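You operate a simulated robot arm through the tools that you are given. There is no shell and no other tool. Be economical: measure what you need, move in short steps, check, and stop when the job is done.

The job below is to be done with a simulated robot arm. You get a single attempt, and the scene is never put back.

TASK
Put one cookie in the clip tin and clip the stack shut.
Fine: plain tin on it, lid on top, both clips down; the other cookie stays on the tray.

Only the result counts: the job must be done as asked and must still hold three seconds after the hand-in. Knocking over, shifting, dropping, spilling or breaking anything else fails it. Lids that push on must go on centred and level and be pressed home; caps that screw on are set level and turned clockwise until they are tight.

THE ROBOT
A 6-joint arm with a two-finger parallel gripper, fixed in place. Base frame: the origin is at the foot of the arm, x ahead of it, y to its left, z up; the work surface is at about z = 0.92. Readings come in m, degrees, newtons and seconds.
With the tool pointing down near the work surface it reaches from about 0.24 to 0.66 m from the base axis. Its first joint turns from -66.0 to 66.0 degrees. Payload 2.9 kg.
The tool frame sits at the grasp point between the pads (the TCP): z along the fingers, y along the line on which they close. The tips reach 0.03 m beyond it. The gripper opens to 0.11 m. The fingers are 0.02 m wide and 0.01 m thick; the gripper's body (0.048 by 0.112 m) begins 0.055 m behind the TCP.
Orientation is that of the tool frame in the base frame, as a unit quaternion [w, x, y, z]. With the fingers straight down and closing along the base's y, the tool's x points along the base's -x, its y along +y and its z along -z.

THE INTERFACE
- The arm moves only by the tool drive_tool. Its argument "increments" is a list of rows, each an object (a shift or turn left out is 0, a gripper value left out holds the last) with "offset": the shift along the tool's x, y, z in m, a list of three; "angular": the turn, a rotation vector about the tool's x, y, z in degrees, a list of three; "claw": the gripper command, from -1 (shut) to 1 (fully open), values between in proportion. In form: [{"offset": [tx, ty, tz], "angular": [ax, ay, az], "claw": claw}, ...]. A call has 1 to 8 rows; each row is the pose to reach, as a shift and turn from the pose commanded when the call began, along the tool's axes at that moment. Each row takes 0.2 s and may step no farther than 0.05 m and 8.6 degrees from the row before; otherwise, or with a gripper value out of range, the whole call is refused. Where a pose cannot be reached the arm comes as near as it can. A force on the tool above 40 N (or 10 N above the force at the start of the call, whichever is more), or a blocked arm, ends the call early, and 0.2 s more pass. Each finger travels about 0.108 m/s and halts on what it meets, pressing with about 43 N; the grip force reading is that of the motor and also rises with nothing between the fingers. The clock runs only during rows and for 0.2 s after the last one: add rows that repeat a pose to give the fingers time. The reply holds the time, the measured pose of the TCP, the force on the tool along the base axes, the opening and the grip force, in the units named above and with some noise.
- Cameras (640 x 400 px; columns grow to the right, rows downward): "scene" is fixed at [0.0952, 0.4473, 1.3877]; the picture's right is [-0.72, -0.69, 0.00], its down [-0.39, 0.41, -0.83] and it looks along [0.57, -0.60, -0.56] (base axes); focal length 245 px, centre (320, 200). "wrist" rides on the gripper at [0.072, 0.017, -0.103] in the tool frame; the picture's right is [-0.23, 0.97, 0.00], its down [-0.76, -0.18, -0.62] and it looks along [-0.61, -0.14, 0.78] (tool axes); focal length 222 px, centre (320, 200). There is no depth. A picture from a camera that has moved, and an enlarged one, comes with that camera's place and axes in the base frame and with its lens. The place of the scene camera against the robot may be out by one fixed shift of up to 0.025 m in any direction.
- snapshot(camera): a new picture of that camera. The clock stands still meanwhile.
- enlarge(camera, box): a new picture of the part [left, top, right, bottom] of that camera's present view, enlarged. The clock stands still meanwhile.
- finish_job(): hands the job in; it is judged then, once.

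Work in short steps. Places have to be worked out from the pictures, the camera data and where the tool is seen: move nearer, look again, correct. Check each grasp and each placing, and mend what went wrong. You have 120 turns and 84 pictures in all, those below and enlarged ones among them. Open the gripper and draw the arm clear of the work before you hand the job in, unless the task says otherwise; then end with one line.

The tools are called as a command line: name --argument value ..., lists and objects as JSON in quotes. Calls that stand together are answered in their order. drive_tool: Moves the arm, as the interface text tells. Its arguments: {"type":"object","properties":{"increments":{"type":"array","items":{"type":"object","properties":{"offset":{"type":"array","items":{"type":"number"}},"angular":{"type":"array","items":{"type":"number"}},"claw":{"type":"number"}}}}},"required":["increments"]} The other tools are called the same way: snapshot (camera) takes a picture; enlarge (camera, box) takes an enlarged picture of a part of a camera's view; finish_job () hands the job in.

At the start:

```text
time_s: 0.0
ee_pos: [0.4733, 0.0302, 1.1881]
orientation: [-0.001, -0.001, 1.0, 0.0]
force: [0.3, 0.7, -0.4]
finger_gap: 0.1099
grip_force: 0.1
```

scene: 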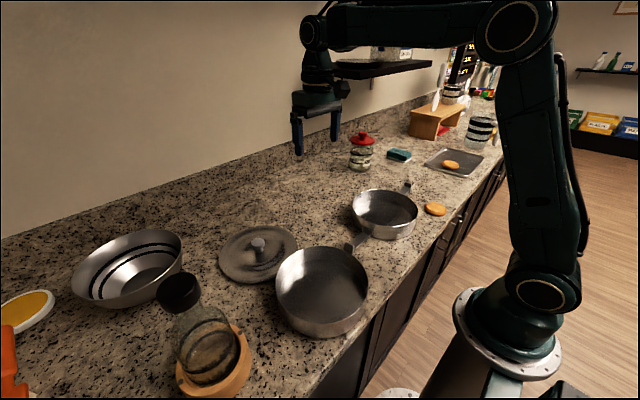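
wrist: 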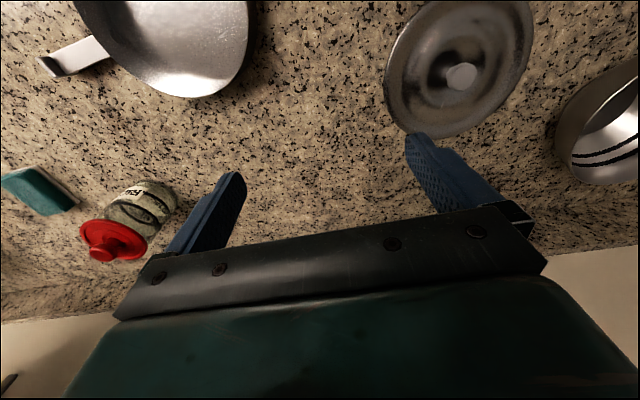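

I'll enlarge parts of the scene to identify the tins, the lid and the cookies.

enlarge --camera "scene" --box '[340, 80, 520, 220]'

enlarge --camera "scene" --box '[0, 200, 420, 400]'

```text
2.86 times, centred on (430, 150) of scene
camera zoom: at [0.0952, 0.4473, 1.3877], right [-0.72, -0.69, 0.0], down [-0.39, 0.41, -0.83], along [0.57, -0.6, -0.56], focal length 700 px, centre (6, 343)
```

zoom: 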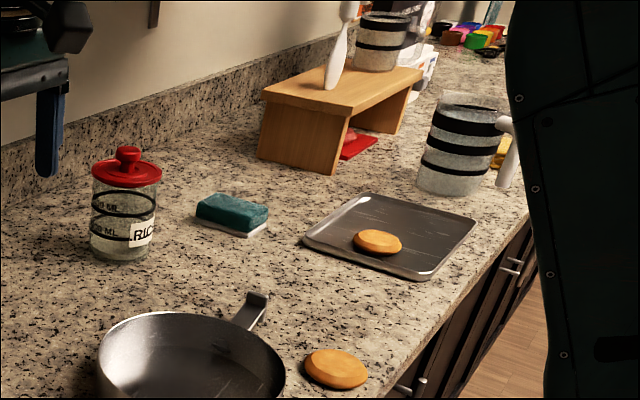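

```text
1.52 times, centred on (210, 300) of scene
camera zoom: at [0.0952, 0.4473, 1.3877], right [-0.72, -0.69, 0.0], down [-0.39, 0.41, -0.83], along [0.57, -0.6, -0.56], focal length 373 px, centre (488, 48)
```

zoom: 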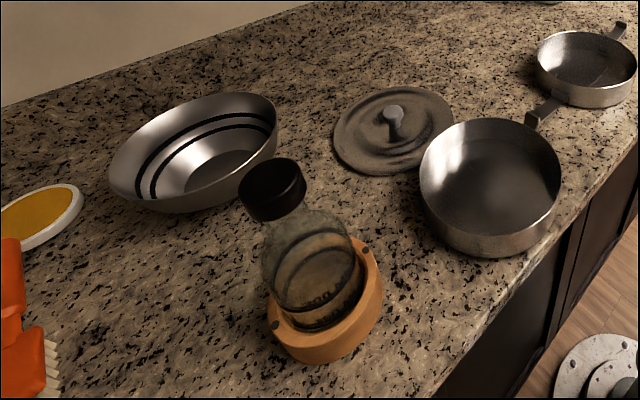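

enlarge --camera "scene" --box '[330, 170, 460, 260]'

enlarge --camera "scene" --box '[210, 215, 380, 345]'

```text
4.44 times, centred on (395, 215) of scene
camera zoom: at [0.0952, 0.4473, 1.3877], right [-0.72, -0.69, 0.0], down [-0.39, 0.41, -0.83], along [0.57, -0.6, -0.56], focal length 1089 px, centre (-13, 133)
```

zoom: 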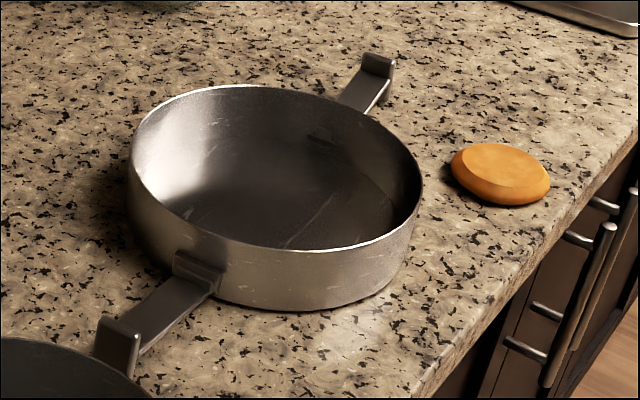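

```text
3.08 times, centred on (295, 280) of scene
camera zoom: at [0.0952, 0.4473, 1.3877], right [-0.72, -0.69, 0.0], down [-0.39, 0.41, -0.83], along [0.57, -0.6, -0.56], focal length 754 px, centre (397, -46)
```

zoom: 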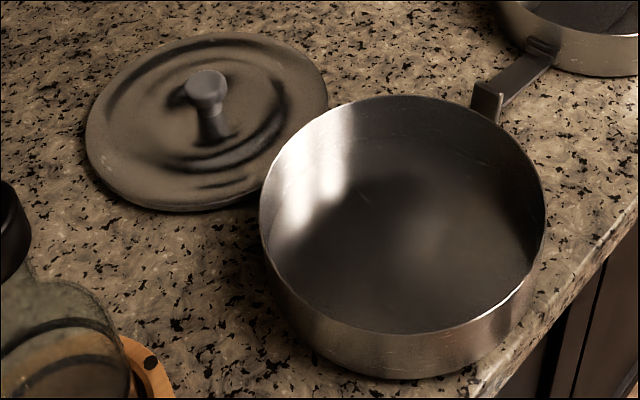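

Tin with two open clips (clip tin) is near (0.355,-0.11), plain tin near (0.316,0.21), lid near (0.51,0.24), loose cookie near (0.265,-0.26). I move over the loose cookie, staying high.

drive_tool --increments '[{"offset": [0.027, -0.036, 0.01]}, {"offset": [0.053, -0.072, 0.02]}, {"offset": [0.08, -0.109, 0.035]}, {"offset": [0.107, -0.145, 0.05]}, {"offset": [0.133, -0.181, 0.06]}, {"offset": [0.16, -0.217, 0.07]}, {"offset": [0.187, -0.254, 0.08]}, {"offset": [0.205, -0.29, 0.09]}]'

snapshot --camera "wrist"

snapshot --camera "scene"

```text
time_s: 1.8
ee_pos: [0.2677, -0.2589, 1.0965]
orientation: [-0.001, -0.002, 1.0, 0.001]
force: [-0.4, 0.4, 0.1]
finger_gap: 0.1102
grip_force: 0.0
```

```text
77 pictures are left
camera wrist: at [0.1953, -0.2444, 1.2008], right [0.23, 0.97, 0.0], down [0.76, -0.18, 0.62], along [0.61, -0.14, -0.78], focal length 222 px, centre (320, 200)
```

wrist: 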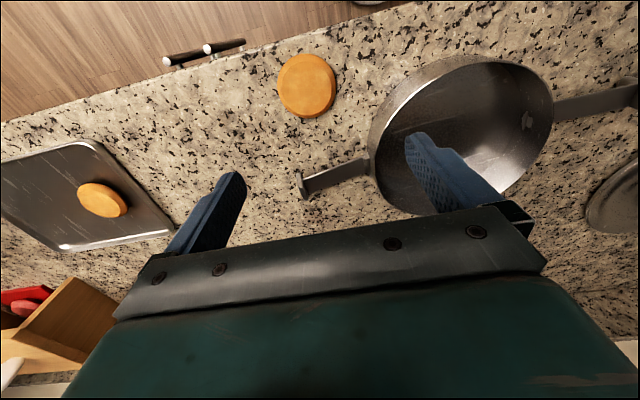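

```text
76 pictures are left
```

scene: 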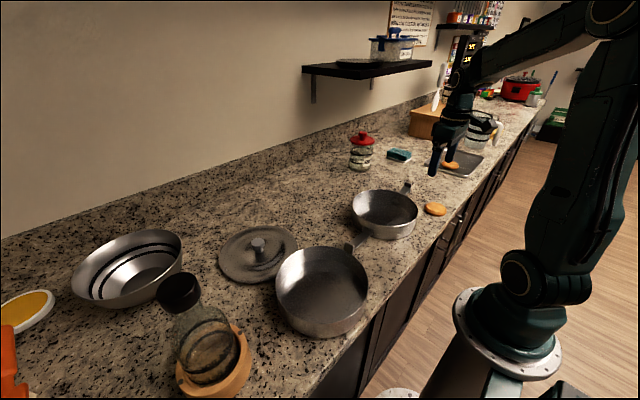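

Cookie estimated at (0.245,-0.270). I descend partway above it and re-check.

drive_tool --increments '[{"offset": [0.012, -0.006, 0.04]}, {"offset": [0.023, -0.011, 0.07]}, {"offset": [0.023, -0.011, 0.07]}]'

snapshot --camera "wrist"

```text
time_s: 2.6
ee_pos: [0.2434, -0.2701, 1.0272]
orientation: [0.0, 0.0, 1.0, 0.001]
force: [0.1, 0.6, 0.9]
finger_gap: 0.1098
grip_force: 0.0
```

```text
75 pictures are left
camera wrist: at [0.1716, -0.255, 1.1304], right [0.23, 0.97, 0.0], down [0.76, -0.18, 0.62], along [0.61, -0.14, -0.78], focal length 222 px, centre (320, 200)
```

wrist: 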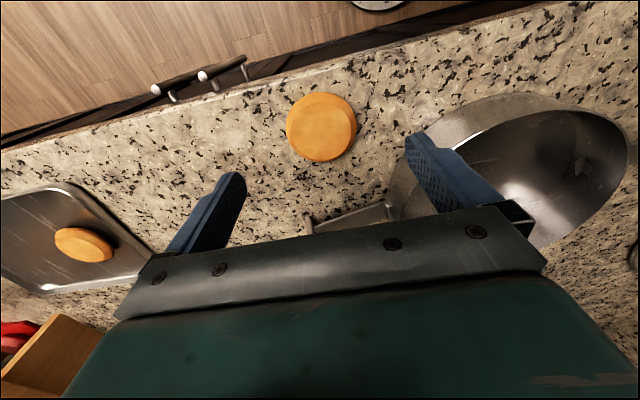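

Cookie confirmed at (0.243,-0.271). Descend and close.

drive_tool --increments '[{"offset": [0, -0.001, 0.04]}, {"offset": [0, -0.001, 0.069]}, {"offset": [0, -0.001, 0.069], "claw": -1}, {"offset": [0, -0.001, 0.069], "claw": -1}, {"offset": [0, -0.001, 0.069], "claw": -1}]'

snapshot --camera "wrist"

```text
time_s: 3.8
ee_pos: [0.2462, -0.2713, 0.9575]
orientation: [0.0, 0.0, 1.0, -0.001]
force: [0.0, -0.4, 0.2]
finger_gap: 0.0629
grip_force: 43.4
```

```text
74 pictures are left
camera wrist: at [0.1728, -0.2557, 1.0624], right [0.23, 0.97, 0.0], down [0.76, -0.18, 0.62], along [0.61, -0.14, -0.78], focal length 222 px, centre (320, 200)
```

wrist: 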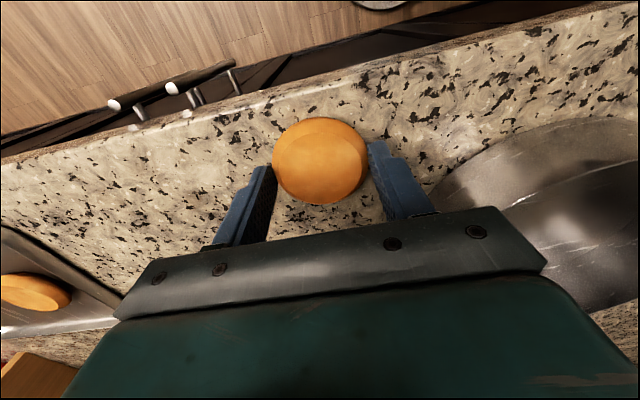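

Cookie gripped. Lift and move towards the clip tin, then look.

drive_tool --increments '[{"offset": [0, 0, -0.05]}, {"offset": [0, 0, -0.1]}, {"offset": [0, 0, -0.14]}, {"offset": [0, 0.04, -0.14]}, {"offset": [0, 0.08, -0.14]}, {"offset": [0, 0.11, -0.14]}, {"offset": [0, 0.11, -0.14]}]'

snapshot --camera "wrist"

```text
time_s: 5.4
ee_pos: [0.2466, -0.1589, 1.0965]
orientation: [0.001, 0.0, 1.0, 0.0]
force: [-0.3, -0.5, 0.3]
finger_gap: 0.063
grip_force: 42.7
```

```text
73 pictures are left
camera wrist: at [0.1741, -0.144, 1.2009], right [0.23, 0.97, 0.0], down [0.76, -0.18, 0.62], along [0.61, -0.14, -0.78], focal length 222 px, centre (320, 200)
```

wrist: 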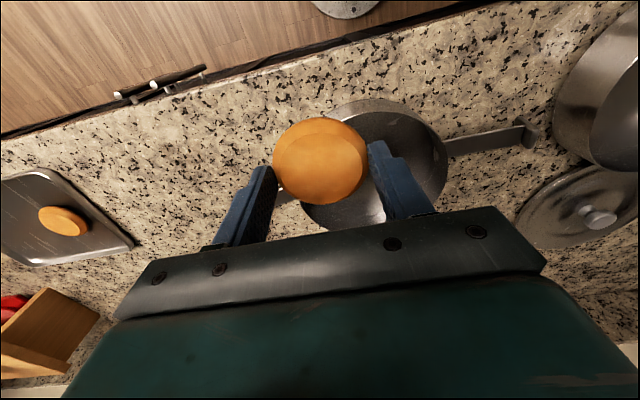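

Tin centre judged at about (0.332,-0.118). Move above it at height and check.

drive_tool --increments '[{"offset": [-0.03, 0.014, 0]}, {"offset": [-0.06, 0.028, 0]}, {"offset": [-0.086, 0.041, 0.02]}, {"offset": [-0.086, 0.041, 0.04]}, {"offset": [-0.086, 0.041, 0.04]}]'

snapshot --camera "wrist"

enlarge --camera "scene" --box '[330, 130, 460, 260]'

```text
time_s: 6.6
ee_pos: [0.3328, -0.1196, 1.0569]
orientation: [0.0, 0.0, 1.0, 0.001]
force: [0.8, 0.4, -0.9]
finger_gap: 0.0629
grip_force: 42.8
```

```text
72 pictures are left
camera wrist: at [0.2609, -0.1056, 1.1617], right [0.23, 0.97, 0.0], down [0.76, -0.18, 0.62], along [0.61, -0.14, -0.78], focal length 222 px, centre (320, 200)
```

wrist: 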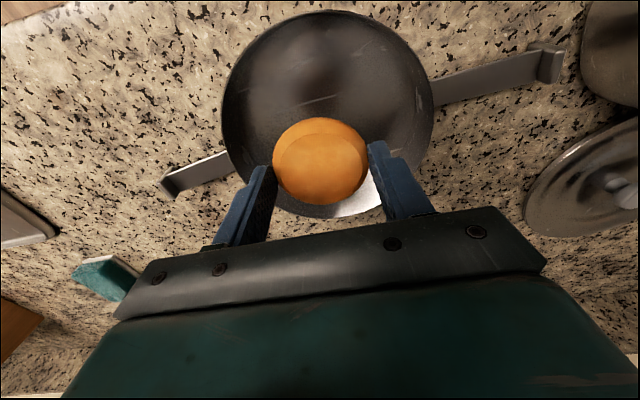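

```text
3.08 times, centred on (395, 195) of scene
camera zoom: at [0.0952, 0.4473, 1.3877], right [-0.72, -0.69, 0.0], down [-0.39, 0.41, -0.83], along [0.57, -0.6, -0.56], focal length 754 px, centre (89, 215)
```

zoom: 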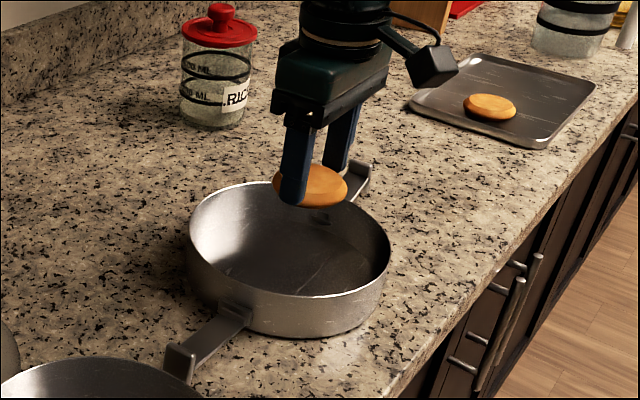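

Gripper is over the clip tin interior. Lower to its floor gently and release.

drive_tool --increments '[{"offset": [-0.006, 0.002, 0.04]}, {"offset": [-0.006, 0.002, 0.075]}, {"offset": [-0.006, 0.002, 0.09]}, {"offset": [-0.006, 0.002, 0.094]}]'

```text
time_s: 7.6
ee_pos: [0.3376, -0.12, 0.9636]
orientation: [0.0, 0.0, 1.0, 0.0]
force: [0.1, 0.5, -0.1]
finger_gap: 0.0626
grip_force: 43.2
```

No contact yet; a couple of millimetres lower, then release and rise.

drive_tool --increments '[{"offset": [0, 0, 0.002]}, {"offset": [0, 0, 0.002], "claw": 0.3}, {"offset": [0, 0, 0.002], "claw": 0.4}, {"offset": [0, 0, 0.002], "claw": 0.4}, {"offset": [0, 0, -0.04], "claw": 0.4}, {"offset": [0, 0, -0.09]}, {"offset": [0.05, 0, -0.09]}]'

snapshot --camera "wrist"

enlarge --camera "scene" --box '[330, 130, 460, 260]'

```text
time_s: 9.2
ee_pos: [0.2876, -0.1184, 1.0545]
orientation: [0.001, 0.0, 1.0, 0.0]
force: [0.2, -0.2, -0.5]
finger_gap: 0.0771
grip_force: 0.1
```

```text
70 pictures are left
camera wrist: at [0.2148, -0.1027, 1.1583], right [0.23, 0.97, 0.0], down [0.76, -0.18, 0.62], along [0.61, -0.14, -0.78], focal length 222 px, centre (320, 200)
```

wrist: 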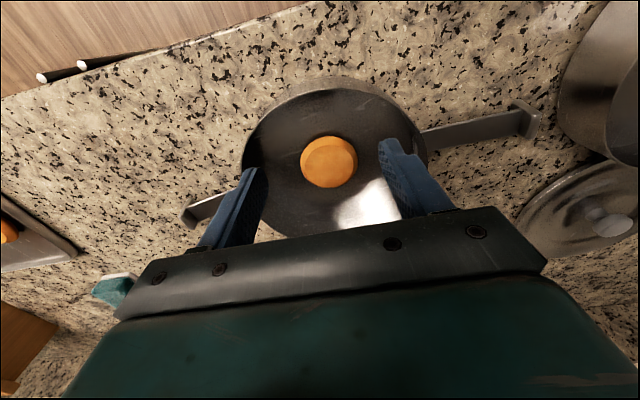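

```text
3.08 times, centred on (395, 195) of scene
camera zoom: at [0.0952, 0.4473, 1.3877], right [-0.72, -0.69, 0.0], down [-0.39, 0.41, -0.83], along [0.57, -0.6, -0.56], focal length 754 px, centre (89, 215)
```

zoom: 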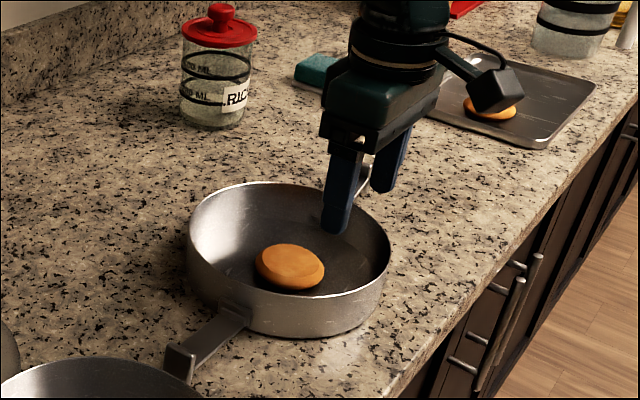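

Cookie is in the clip tin. I back up for an unobstructed view of the clip tin to measure it.

drive_tool --increments '[{"offset": [0.0, 0, -0.05]}, {"offset": [0.03, 0, -0.08], "claw": 1}, {"offset": [0.03, 0, -0.08]}]'

enlarge --camera "wrist" --box '[160, 40, 560, 290]'

```text
time_s: 10.0
ee_pos: [0.2565, -0.1168, 1.1345]
orientation: [0.0, 0.0, 1.0, 0.0]
force: [0.9, 0.3, -0.2]
finger_gap: 0.11
grip_force: 0.2
```

```text
1.60 times, centred on (360, 165) of wrist
camera zoom: at [0.1847, -0.1023, 1.2384], right [0.23, 0.97, 0.0], down [0.76, -0.18, 0.62], along [0.61, -0.14, -0.78], focal length 355 px, centre (256, 256)
```

zoom: 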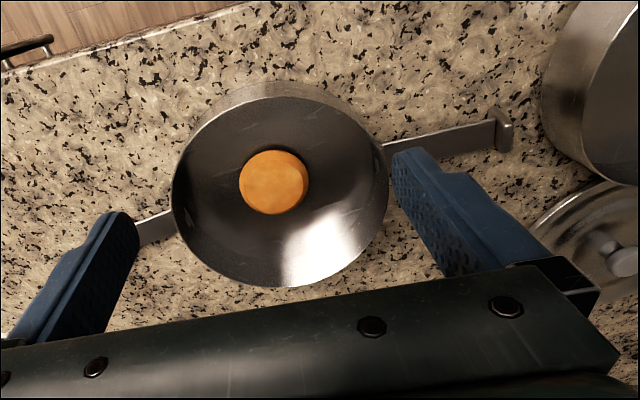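

Clip tin: centre about (0.346,-0.117), rim z≈0.975, radius≈0.092. Now take the equivalent view of the plain tin so the offset between tins is measured differentially.

drive_tool --increments '[{"offset": [0.006, 0.04, 0]}, {"offset": [0.012, 0.08, 0]}, {"offset": [0.018, 0.12, 0]}, {"offset": [0.024, 0.16, 0]}, {"offset": [0.03, 0.2, 0]}, {"offset": [0.036, 0.24, 0]}, {"offset": [0.042, 0.28, 0]}, {"offset": [0.048, 0.32, 0]}]'

enlarge --camera "wrist" --box '[160, 40, 560, 290]'

snapshot --camera "wrist"

```text
time_s: 11.8
ee_pos: [0.2092, 0.2011, 1.133]
orientation: [0.0, 0.0, 1.0, -0.001]
force: [0.3, -0.1, -0.6]
finger_gap: 0.1098
grip_force: 0.0
```

```text
1.60 times, centred on (360, 165) of wrist
camera zoom: at [0.1367, 0.2171, 1.2375], right [0.23, 0.97, 0.0], down [0.76, -0.18, 0.62], along [0.61, -0.14, -0.78], focal length 355 px, centre (256, 256)
```

zoom: 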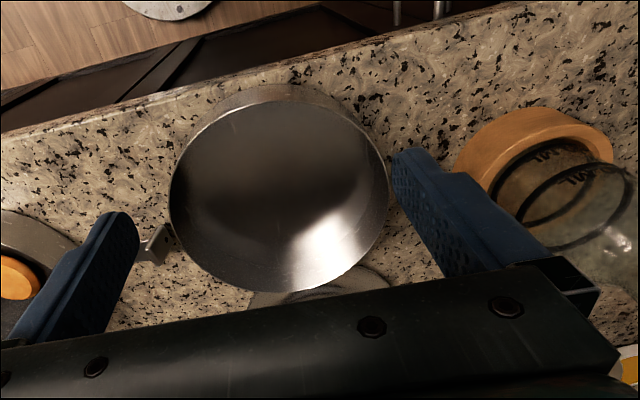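

```text
66 pictures are left
camera wrist: at [0.1367, 0.2171, 1.2375], right [0.23, 0.97, 0.0], down [0.76, -0.18, 0.62], along [0.61, -0.14, -0.78], focal length 222 px, centre (320, 200)
```

wrist: 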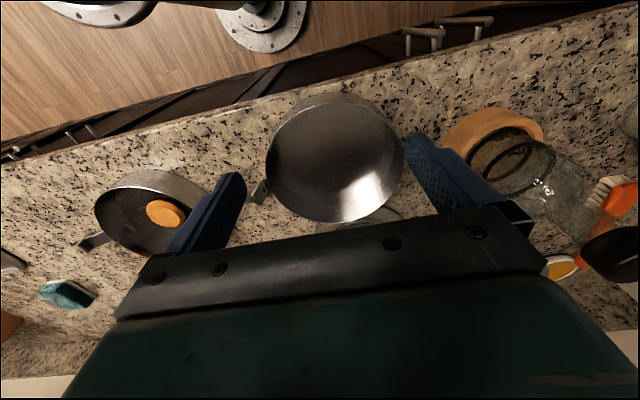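

The plain tin appears nearly identically placed: centre ≈(0.302,0.1995), so plain→clip displacement ≈(+0.044,−0.316). I'll pinch its right (−y) wall; move above that wall with narrowed fingers.

drive_tool --increments '[{"offset": [-0.03, -0.03, 0.02], "claw": -0.2}, {"offset": [-0.06, -0.06, 0.03]}, {"offset": [-0.093, -0.091, 0.05]}, {"offset": [-0.093, -0.091, 0.08]}, {"offset": [-0.093, -0.091, 0.08]}]'

snapshot --camera "wrist"

enlarge --camera "scene" --box '[240, 160, 440, 350]'

```text
time_s: 13.0
ee_pos: [0.3042, 0.111, 1.0522]
orientation: [0.0, -0.001, 1.0, 0.0]
force: [-0.5, 0.4, 0.3]
finger_gap: 0.044
grip_force: 0.0
```

```text
65 pictures are left
camera wrist: at [0.2301, 0.1267, 1.1566], right [0.23, 0.97, 0.0], down [0.76, -0.18, 0.62], along [0.61, -0.14, -0.78], focal length 222 px, centre (320, 200)
```

wrist: 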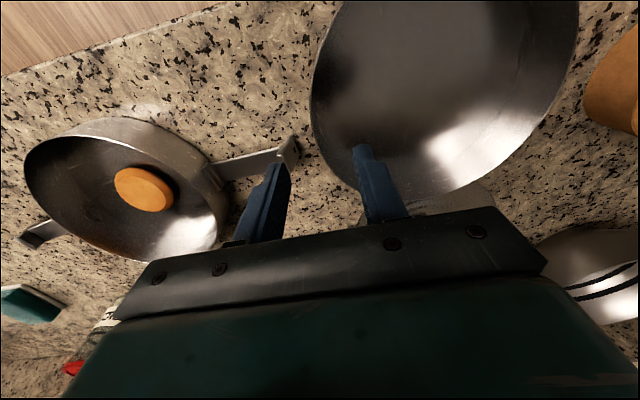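

```text
2.11 times, centred on (340, 255) of scene
camera zoom: at [0.0952, 0.4473, 1.3877], right [-0.72, -0.69, 0.0], down [-0.39, 0.41, -0.83], along [0.57, -0.6, -0.56], focal length 516 px, centre (278, 84)
```

zoom: 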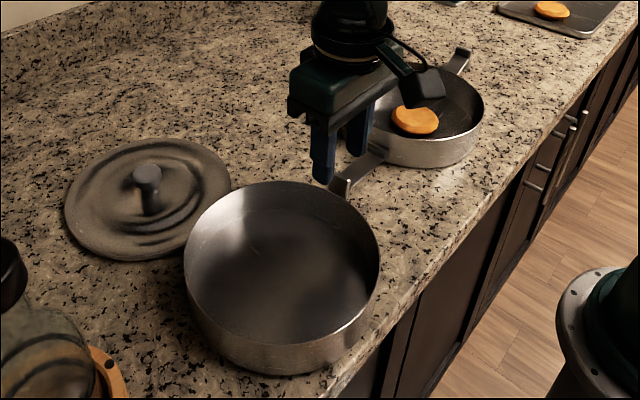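

The clip's hook lies only ~2 cm from that wall, so I'll grip the tin at its near-right diagonal (toward −x,−y) instead, turning the gripper 45°.

drive_tool --increments '[{"offset": [0.012, 0.004, 0], "angular": [0, 0, 7.5]}, {"offset": [0.024, 0.008, 0], "angular": [0, 0, 15]}, {"offset": [0.036, 0.012, 0], "angular": [0, 0, 22.5]}, {"offset": [0.048, 0.016, 0], "angular": [0, 0, 30]}, {"offset": [0.06, 0.02, 0], "angular": [0, 0, 37.5]}, {"offset": [0.068, 0.022, 0], "angular": [0, 0, 45]}, {"offset": [0.068, 0.022, 0], "angular": [0, 0, 45]}]'

snapshot --camera "wrist"

enlarge --camera "scene" --box '[240, 160, 440, 350]'

```text
time_s: 14.6
ee_pos: [0.2358, 0.1321, 1.054]
orientation: [0.0, 0.384, 0.923, 0.0]
force: [-0.5, -0.3, -1.0]
finger_gap: 0.0445
grip_force: 0.0
```

```text
63 pictures are left
camera wrist: at [0.1946, 0.1944, 1.1574], right [0.85, 0.53, 0.0], down [0.41, -0.66, 0.62], along [0.33, -0.53, -0.78], focal length 222 px, centre (320, 200)
```

wrist: 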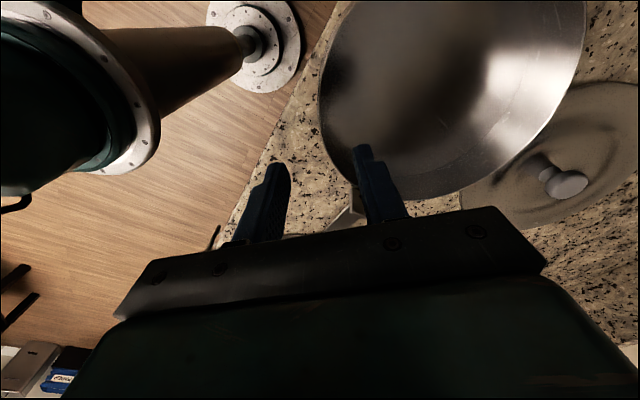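

```text
2.11 times, centred on (340, 255) of scene
camera zoom: at [0.0951, 0.4473, 1.3877], right [-0.72, -0.69, 0.0], down [-0.39, 0.41, -0.83], along [0.57, -0.6, -0.56], focal length 516 px, centre (278, 84)
```

zoom: 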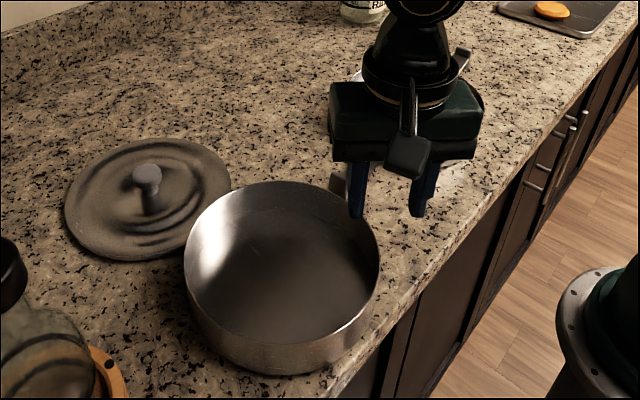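

The rim is ~6 mm further in along the closing line; correct that and descend so the fingers straddle the wall.

drive_tool --increments '[{"offset": [0, 0.006, 0.03]}, {"offset": [0, 0.006, 0.05]}, {"offset": [0, 0.006, 0.05]}]'

snapshot --camera "wrist"

enlarge --camera "scene" --box '[290, 200, 420, 330]'

```text
time_s: 15.4
ee_pos: [0.2391, 0.1357, 1.0046]
orientation: [0.0, 0.382, 0.924, 0.0]
force: [0.0, 0.2, 0.1]
finger_gap: 0.0439
grip_force: 0.1
```

```text
61 pictures are left
camera wrist: at [0.1999, 0.1979, 1.1076], right [0.85, 0.53, 0.0], down [0.41, -0.66, 0.62], along [0.33, -0.53, -0.78], focal length 222 px, centre (320, 200)
```

wrist: 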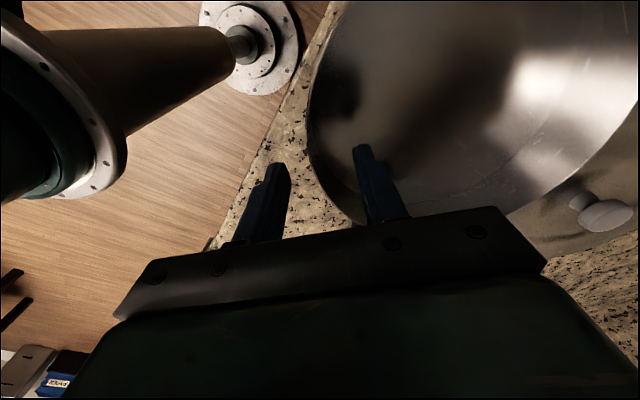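

```text
3.08 times, centred on (355, 265) of scene
camera zoom: at [0.0952, 0.4473, 1.3877], right [-0.72, -0.69, 0.0], down [-0.39, 0.41, -0.83], along [0.57, -0.6, -0.56], focal length 754 px, centre (212, 0)
```

zoom: 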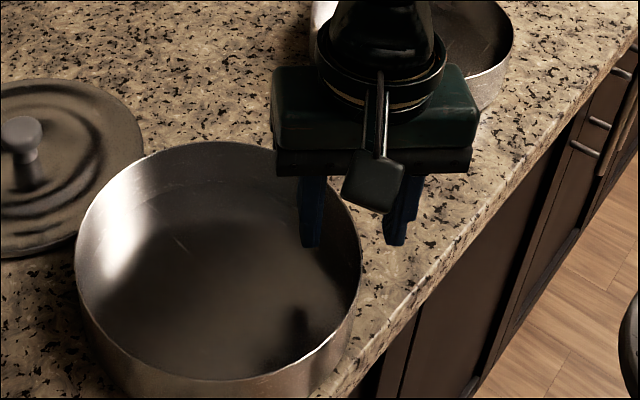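

Rim now lies right under the grasp point, one finger inside and one outside. Descend and close.

drive_tool --increments '[{"offset": [0, 0, 0.02]}, {"offset": [0, 0, 0.04]}, {"offset": [0, 0, 0.04]}, {"offset": [0, 0, 0.04], "claw": -1}, {"offset": [0, 0, 0.04], "claw": -1}, {"offset": [0, 0, 0.04], "claw": -1}]'

snapshot --camera "wrist"

enlarge --camera "scene" --box '[290, 200, 420, 330]'

```text
time_s: 16.8
ee_pos: [0.2393, 0.1375, 0.9637]
orientation: [0.0, 0.382, 0.924, 0.0]
force: [-1.3, 0.0, 0.1]
finger_gap: 0.0087
grip_force: 42.7
```

```text
59 pictures are left
camera wrist: at [0.2002, 0.1973, 1.0677], right [0.85, 0.53, 0.0], down [0.41, -0.66, 0.62], along [0.33, -0.53, -0.78], focal length 222 px, centre (320, 200)
```

wrist: 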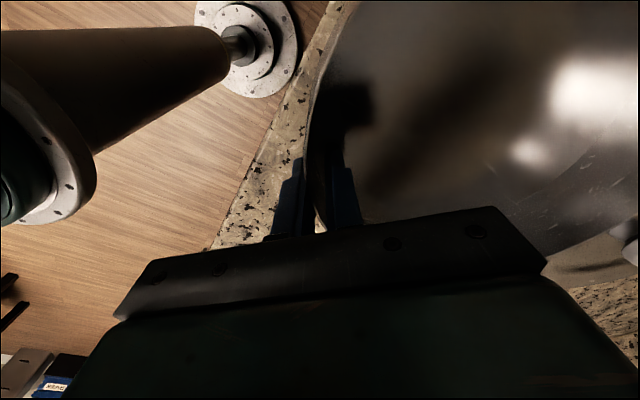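

```text
3.08 times, centred on (355, 265) of scene
camera zoom: at [0.0952, 0.4473, 1.3877], right [-0.72, -0.69, 0.0], down [-0.39, 0.41, -0.83], along [0.57, -0.6, -0.56], focal length 754 px, centre (212, 0)
```

zoom: 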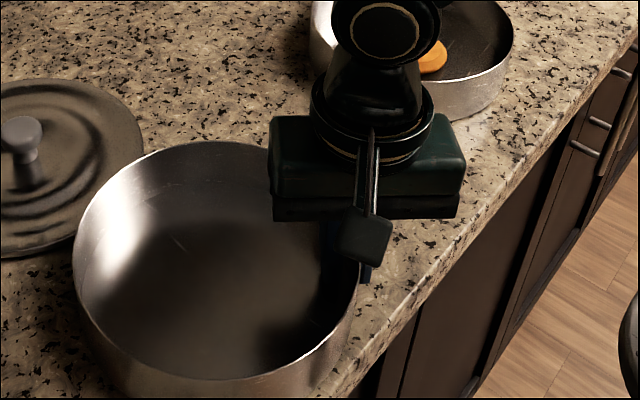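

Wall gripped (8.7 mm gap reading). Lift a little and check for sag.

drive_tool --increments '[{"offset": [0, 0, -0.015]}, {"offset": [0, 0, -0.04]}, {"offset": [0, 0, -0.08]}, {"offset": [0, 0, -0.11]}, {"offset": [0, 0, -0.11]}]'

snapshot --camera "scene"

snapshot --camera "wrist"

```text
time_s: 18.0
ee_pos: [0.2396, 0.1366, 1.0724]
orientation: [0.0, 0.383, 0.924, 0.001]
force: [-0.1, -0.4, -1.5]
finger_gap: 0.0087
grip_force: 42.9
```

```text
57 pictures are left
```

scene: 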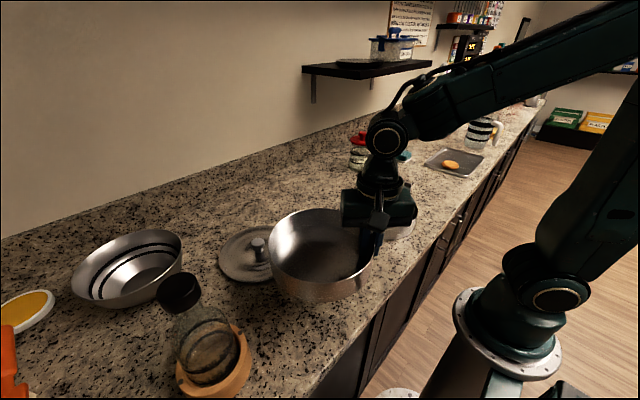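

```text
56 pictures are left
camera wrist: at [0.2002, 0.1981, 1.1764], right [0.85, 0.53, 0.0], down [0.41, -0.66, 0.62], along [0.33, -0.53, -0.78], focal length 222 px, centre (320, 200)
```

wrist: 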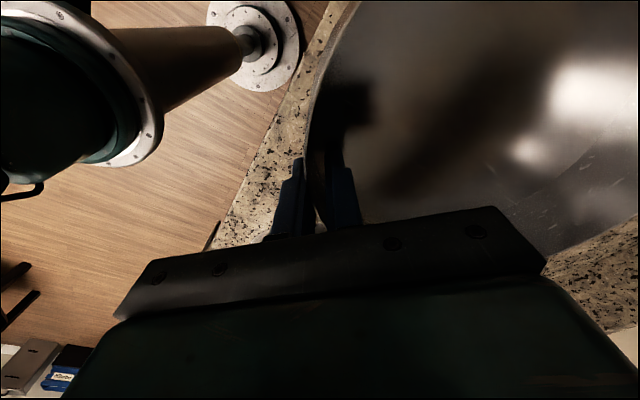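

Lifted level with no slip. Carry it over the clip tin by the measured displacement.

drive_tool --increments '[{"offset": [-0.032, -0.0243, 0]}, {"offset": [-0.0635, -0.0486, 0]}, {"offset": [-0.0952, -0.073, 0]}, {"offset": [-0.127, -0.0972, 0]}, {"offset": [-0.1586, -0.1216, 0]}, {"offset": [-0.1903, -0.1459, 0]}, {"offset": [-0.222, -0.17, 0]}, {"offset": [-0.2538, -0.1945, 0]}]'

enlarge --camera "scene" --box '[330, 130, 460, 260]'

snapshot --camera "wrist"

```text
time_s: 19.8
ee_pos: [0.2772, -0.1802, 1.0752]
orientation: [0.0, 0.382, 0.924, 0.001]
force: [-0.2, 0.2, -1.4]
finger_gap: 0.0087
grip_force: 43.1
```

```text
3.08 times, centred on (395, 195) of scene
camera zoom: at [0.0952, 0.4473, 1.3877], right [-0.72, -0.69, 0.0], down [-0.39, 0.41, -0.83], along [0.57, -0.6, -0.56], focal length 754 px, centre (89, 215)
```

zoom: 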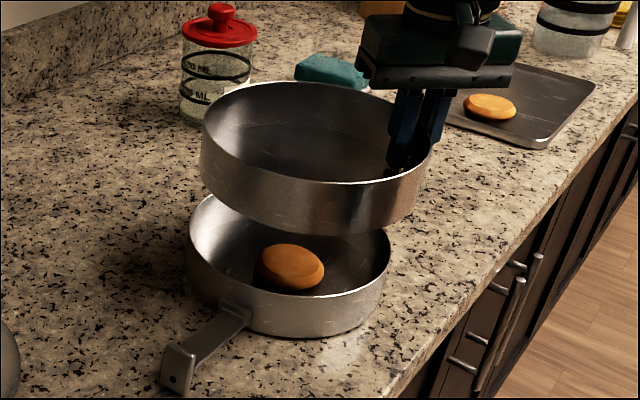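

```text
54 pictures are left
camera wrist: at [0.2381, -0.118, 1.1797], right [0.85, 0.53, 0.0], down [0.41, -0.66, 0.62], along [0.33, -0.53, -0.78], focal length 222 px, centre (320, 200)
```

wrist: 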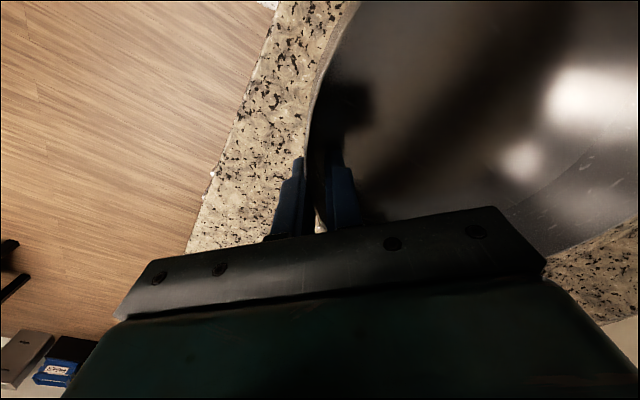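

Nearly aligned. Correct the 4–5 mm x lag and lower to about 2 cm above the clip tin, then compare closely.

drive_tool --increments '[{"offset": [-0.001, 0.003, 0.015]}, {"offset": [-0.001, 0.003, 0.032]}, {"offset": [-0.001, 0.003, 0.032]}]'

enlarge --camera "scene" --box '[345, 165, 425, 245]'

```text
time_s: 20.6
ee_pos: [0.2835, -0.1778, 1.0423]
orientation: [0.0, 0.382, 0.924, 0.0]
force: [0.4, -0.1, -2.3]
finger_gap: 0.0085
grip_force: 42.8
```

```text
5.00 times, centred on (385, 205) of scene
camera zoom: at [0.0952, 0.4473, 1.3877], right [-0.72, -0.69, 0.0], down [-0.39, 0.41, -0.83], along [0.57, -0.6, -0.56], focal length 1225 px, centre (-5, 175)
```

zoom: 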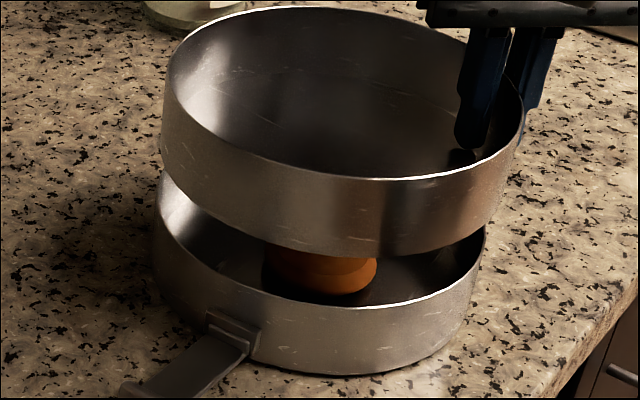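

Alignment checks to ~1–2 mm both ways. Lower in small steps watching the force.

drive_tool --increments '[{"offset": [0, 0.001, 0.01]}, {"offset": [0, 0.001, 0.018]}, {"offset": [0, 0.001, 0.021]}]'

enlarge --camera "scene" --box '[345, 165, 425, 245]'

```text
time_s: 21.4
ee_pos: [0.2841, -0.1765, 1.0215]
orientation: [0.0, 0.383, 0.924, 0.0]
force: [0.0, -0.1, -2.2]
finger_gap: 0.0087
grip_force: 42.7
```

```text
5.00 times, centred on (385, 205) of scene
camera zoom: at [0.0952, 0.4473, 1.3877], right [-0.72, -0.69, 0.0], down [-0.39, 0.41, -0.83], along [0.57, -0.6, -0.56], focal length 1225 px, centre (-5, 175)
```

zoom: 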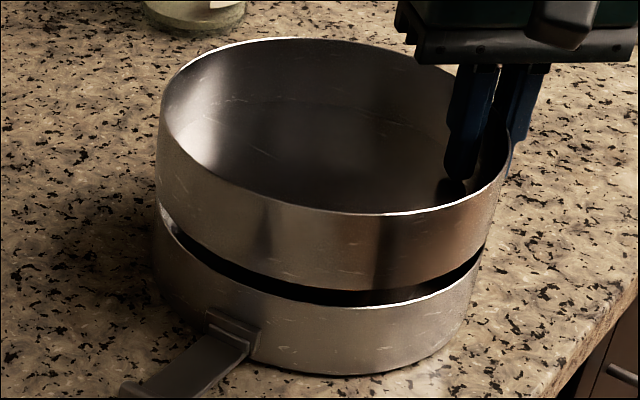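

Gap remaining ≈1 cm, edges line up. Keep lowering.

drive_tool --increments '[{"offset": [0, 0, 0.005]}, {"offset": [0, 0, 0.007]}, {"offset": [0, 0, 0.009]}, {"offset": [0, 0, 0.009]}]'

enlarge --camera "scene" --box '[345, 165, 425, 245]'

```text
time_s: 22.4
ee_pos: [0.2843, -0.1769, 1.0122]
orientation: [0.001, 0.383, 0.924, 0.0]
force: [-0.1, -2.0, 14.8]
finger_gap: 0.0089
grip_force: 42.8
```

```text
5.00 times, centred on (385, 205) of scene
camera zoom: at [0.095, 0.4473, 1.3877], right [-0.72, -0.69, 0.0], down [-0.39, 0.41, -0.83], along [0.57, -0.6, -0.56], focal length 1225 px, centre (-5, 175)
```

zoom: 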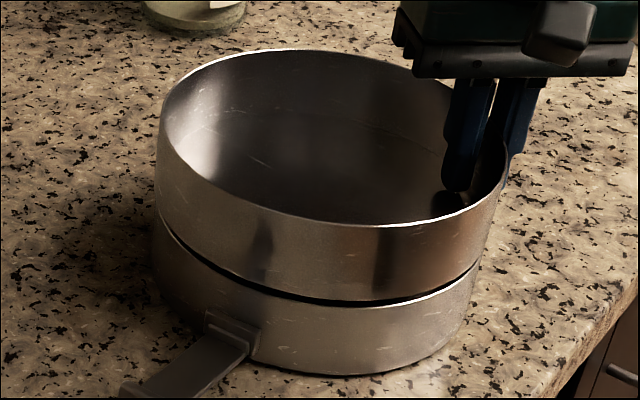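

enlarge --camera "scene" --box '[360, 205, 412, 238]'

```text
12.12 times, centred on (386, 222) of scene
camera zoom: at [0.095, 0.4473, 1.3877], right [-0.72, -0.69, 0.0], down [-0.39, 0.41, -0.83], along [0.57, -0.6, -0.56], focal length 2970 px, centre (-480, -61)
```

zoom: 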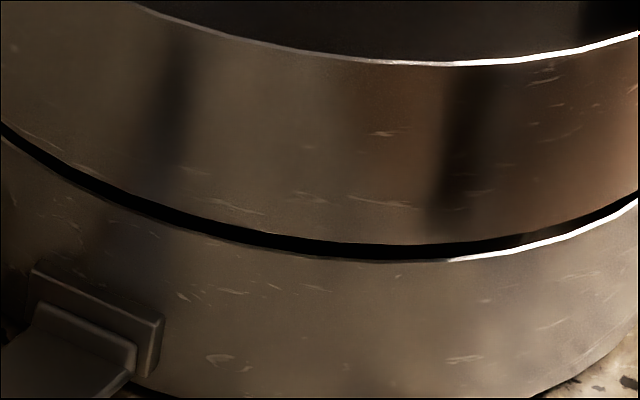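

enlarge --camera "scene" --box '[358, 190, 378, 220]'

enlarge --camera "scene" --box '[395, 190, 415, 220]'

```text
13.33 times, centred on (368, 205) of scene
camera zoom: at [0.095, 0.4473, 1.3877], right [-0.72, -0.69, 0.0], down [-0.39, 0.41, -0.83], along [0.57, -0.6, -0.56], focal length 3267 px, centre (-320, 133)
```

zoom: 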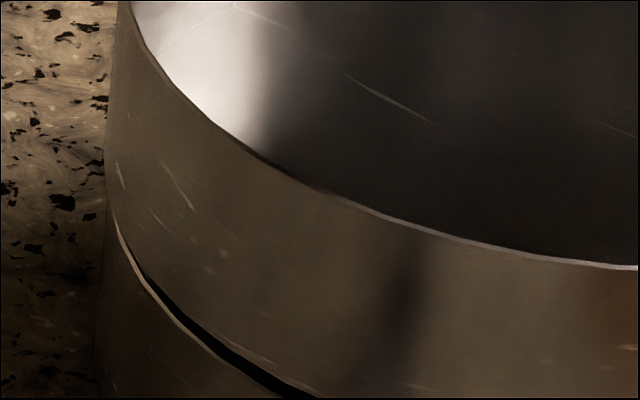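

```text
13.33 times, centred on (405, 205) of scene
camera zoom: at [0.095, 0.4473, 1.3877], right [-0.72, -0.69, 0.0], down [-0.39, 0.41, -0.83], along [0.57, -0.6, -0.56], focal length 3267 px, centre (-813, 133)
```

zoom: 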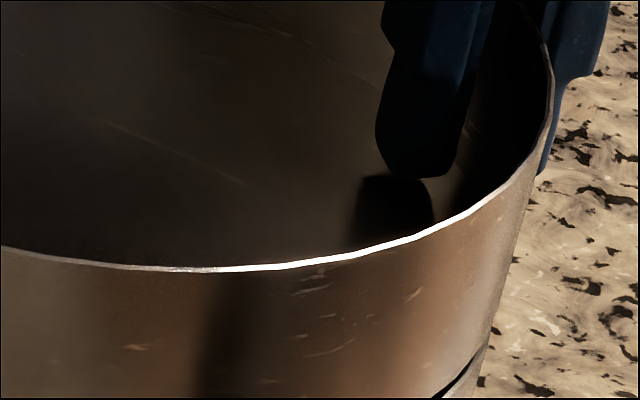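

The front gap that tapers to nothing at both sides indicates the plain tin sits ~5 mm too far from the scene camera (tool +x direction). Lift slightly, shift, look again.

drive_tool --increments '[{"offset": [0, 0, -0.006]}, {"offset": [0.005, 0, -0.006]}, {"offset": [0.005, 0, -0.004]}, {"offset": [0.005, 0, -0.001]}, {"offset": [0.005, 0, -0.001]}]'

enlarge --camera "scene" --box '[345, 175, 420, 245]'

```text
time_s: 23.6
ee_pos: [0.2807, -0.174, 1.0118]
orientation: [0.001, 0.383, 0.924, 0.0]
force: [-0.5, -1.2, 5.1]
finger_gap: 0.0089
grip_force: 43.4
```

```text
5.71 times, centred on (382, 210) of scene
camera zoom: at [0.0951, 0.4473, 1.3877], right [-0.72, -0.69, 0.0], down [-0.39, 0.41, -0.83], along [0.57, -0.6, -0.56], focal length 1400 px, centre (-37, 143)
```

zoom: 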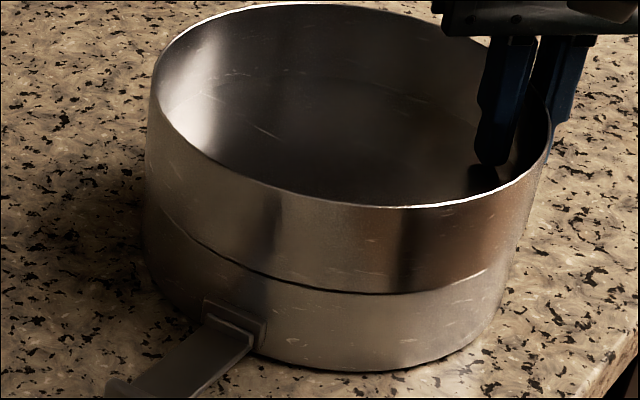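

enlarge --camera "scene" --box '[360, 205, 412, 238]'

enlarge --camera "scene" --box '[400, 185, 420, 220]'

```text
12.12 times, centred on (386, 222) of scene
camera zoom: at [0.0951, 0.4473, 1.3877], right [-0.72, -0.69, 0.0], down [-0.39, 0.41, -0.83], along [0.57, -0.6, -0.56], focal length 2970 px, centre (-480, -61)
```

zoom: 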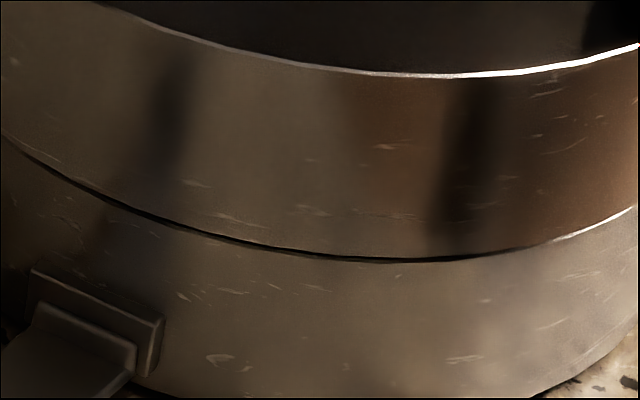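

```text
11.43 times, centred on (410, 202) of scene
camera zoom: at [0.0951, 0.4473, 1.3877], right [-0.72, -0.69, 0.0], down [-0.39, 0.41, -0.83], along [0.57, -0.6, -0.56], focal length 2800 px, centre (-709, 171)
```

zoom: 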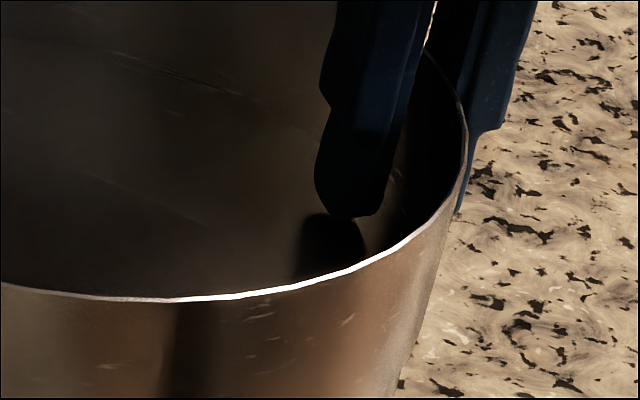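

Nearly flush; one last ~1.5 mm nudge in the same direction, then check before release.

drive_tool --increments '[{"offset": [0, 0, -0.004]}, {"offset": [0.0015, 0, -0.004]}, {"offset": [0.0015, 0, 0]}, {"offset": [0.0015, 0, 0.0005]}]'

enlarge --camera "scene" --box '[360, 205, 412, 238]'

enlarge --camera "scene" --box '[355, 190, 385, 220]'

```text
time_s: 24.6
ee_pos: [0.2803, -0.1734, 1.0131]
orientation: [0.002, 0.383, 0.924, 0.0]
force: [0.0, 0.7, 18.7]
finger_gap: 0.009
grip_force: 42.9
```

```text
12.12 times, centred on (386, 222) of scene
camera zoom: at [0.095, 0.4474, 1.3877], right [-0.72, -0.69, 0.0], down [-0.39, 0.41, -0.83], along [0.57, -0.6, -0.56], focal length 2970 px, centre (-480, -61)
```

zoom: 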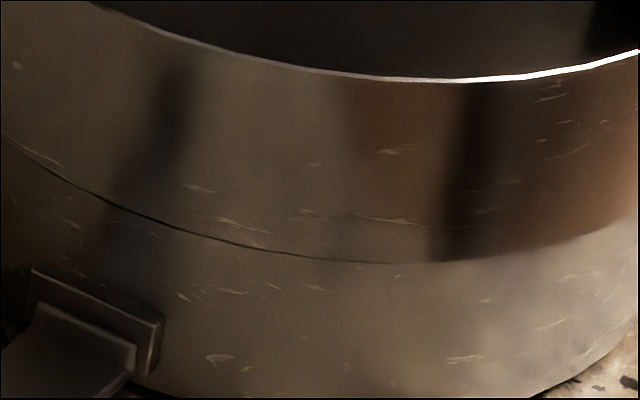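

```text
13.33 times, centred on (370, 205) of scene
camera zoom: at [0.095, 0.4474, 1.3877], right [-0.72, -0.69, 0.0], down [-0.39, 0.41, -0.83], along [0.57, -0.6, -0.56], focal length 3267 px, centre (-347, 133)
```

zoom: 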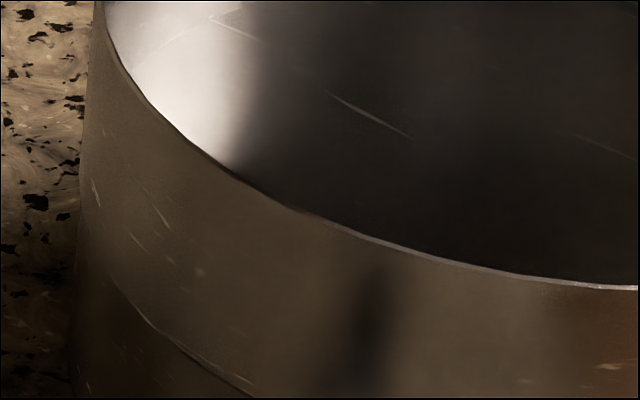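

Flush seam now. Release and retreat upward.

drive_tool --increments '[{"offset": [0, 0, 0], "claw": -0.5}, {"offset": [0, 0, 0], "claw": -0.4}, {"offset": [0, 0, -0.03], "claw": -0.4}, {"offset": [0, 0, -0.07]}, {"offset": [0, 0, -0.11]}, {"offset": [0, 0, -0.15]}, {"offset": [0, 0, -0.15]}]'

enlarge --camera "scene" --box '[340, 165, 430, 255]'

```text
time_s: 26.2
ee_pos: [0.2765, -0.1729, 1.1633]
orientation: [0.0, 0.382, 0.924, 0.0]
force: [0.8, 0.3, 0.1]
finger_gap: 0.0331
grip_force: 0.1
```

```text
4.44 times, centred on (385, 210) of scene
camera zoom: at [0.0951, 0.4473, 1.3877], right [-0.72, -0.69, 0.0], down [-0.39, 0.41, -0.83], along [0.57, -0.6, -0.56], focal length 1089 px, centre (31, 156)
```

zoom: 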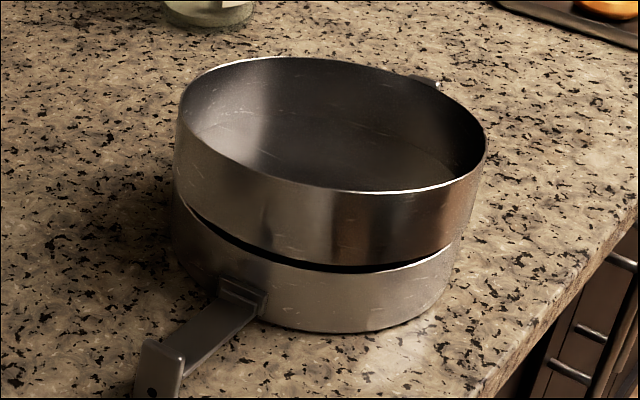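

After release a gap reappeared at the front; I need a closer look to see whether it tilted or shifted.

enlarge --camera "scene" --box '[355, 175, 415, 240]'

snapshot --camera "wrist"

```text
6.15 times, centred on (385, 208) of scene
camera zoom: at [0.0951, 0.4473, 1.3877], right [-0.72, -0.69, 0.0], down [-0.39, 0.41, -0.83], along [0.57, -0.6, -0.56], focal length 1508 px, centre (-80, 154)
```

zoom: 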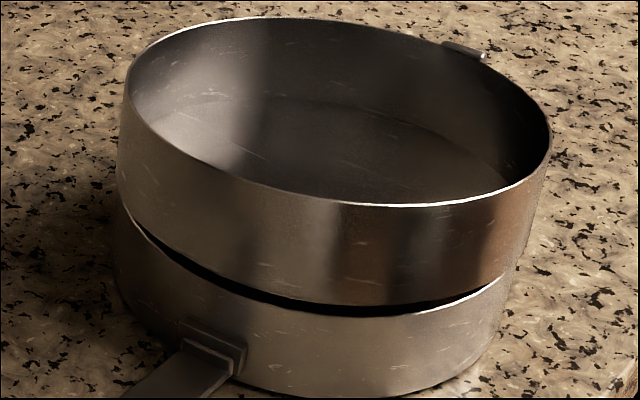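

```text
40 pictures are left
camera wrist: at [0.2377, -0.1099, 1.2675], right [0.85, 0.53, 0.0], down [0.41, -0.66, 0.62], along [0.33, -0.53, -0.78], focal length 222 px, centre (320, 200)
```

wrist: 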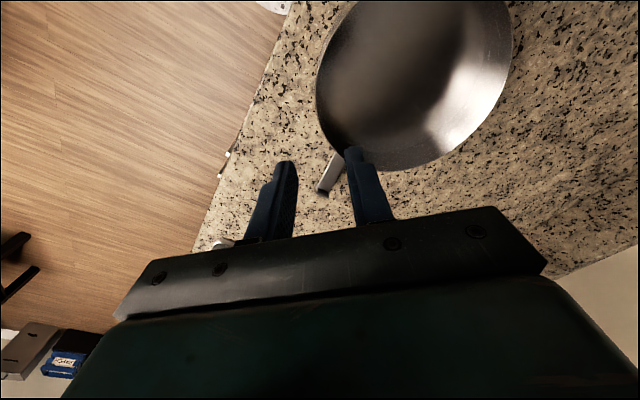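

The plain tin appears displaced ~1 cm toward −y. I return the wrist to square and take the standard overhead view.

drive_tool --increments '[{"offset": [0.005, 0.0, 0], "angular": [0, 0, -7.5]}, {"offset": [0.015, 0.005, 0], "angular": [0, 0, -15]}, {"offset": [0.025, 0.01, 0], "angular": [0, 0, -22.5]}, {"offset": [0.035, 0.015, 0], "angular": [0, 0, -30]}, {"offset": [0.045, 0.02, 0], "angular": [0, 0, -37.5]}, {"offset": [0.053, 0.025, 0], "angular": [0, 0, -45], "claw": 1}, {"offset": [0.053, 0.025, 0], "angular": [0, 0, -45]}]'

enlarge --camera "wrist" --box '[160, 40, 560, 290]'

```text
time_s: 27.8
ee_pos: [0.2591, -0.1181, 1.162]
orientation: [0.0, -0.001, 1.0, 0.0]
force: [0.1, 0.5, -0.1]
finger_gap: 0.1098
grip_force: 0.0
```

```text
1.60 times, centred on (360, 165) of wrist
camera zoom: at [0.1861, -0.1029, 1.2659], right [0.23, 0.97, 0.0], down [0.76, -0.18, 0.62], along [0.61, -0.14, -0.78], focal length 355 px, centre (256, 256)
```

zoom: 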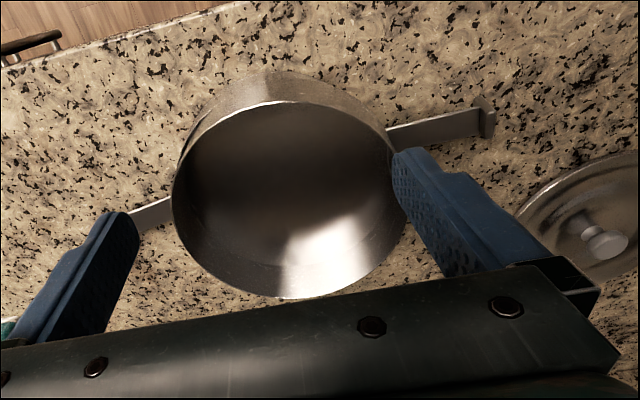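

The scene picture suggests the plain tin is tilted (−y side low, +y side high). I'll look from the −y side with the wrist camera: turn −90° and move there.

drive_tool --increments '[{"offset": [-0.01, -0.03, 0], "angular": [0, 0, -8]}, {"offset": [-0.02, -0.06, 0], "angular": [0, 0, -16]}, {"offset": [-0.03, -0.09, 0], "angular": [0, 0, -24]}, {"offset": [-0.04, -0.12, 0], "angular": [0, 0, -32]}, {"offset": [-0.05, -0.15, 0], "angular": [0, 0, -40]}, {"offset": [-0.06, -0.18, 0], "angular": [0, 0, -48]}, {"offset": [-0.075, -0.19, 0], "angular": [0, 0, -56]}, {"offset": [-0.09, -0.19, 0], "angular": [0, 0, -64]}]'

```text
time_s: 29.6
ee_pos: [0.3472, -0.3084, 1.1607]
orientation: [0.0, -0.531, 0.848, 0.0]
force: [0.0, -0.4, 0.0]
finger_gap: 0.1101
grip_force: 0.1
```

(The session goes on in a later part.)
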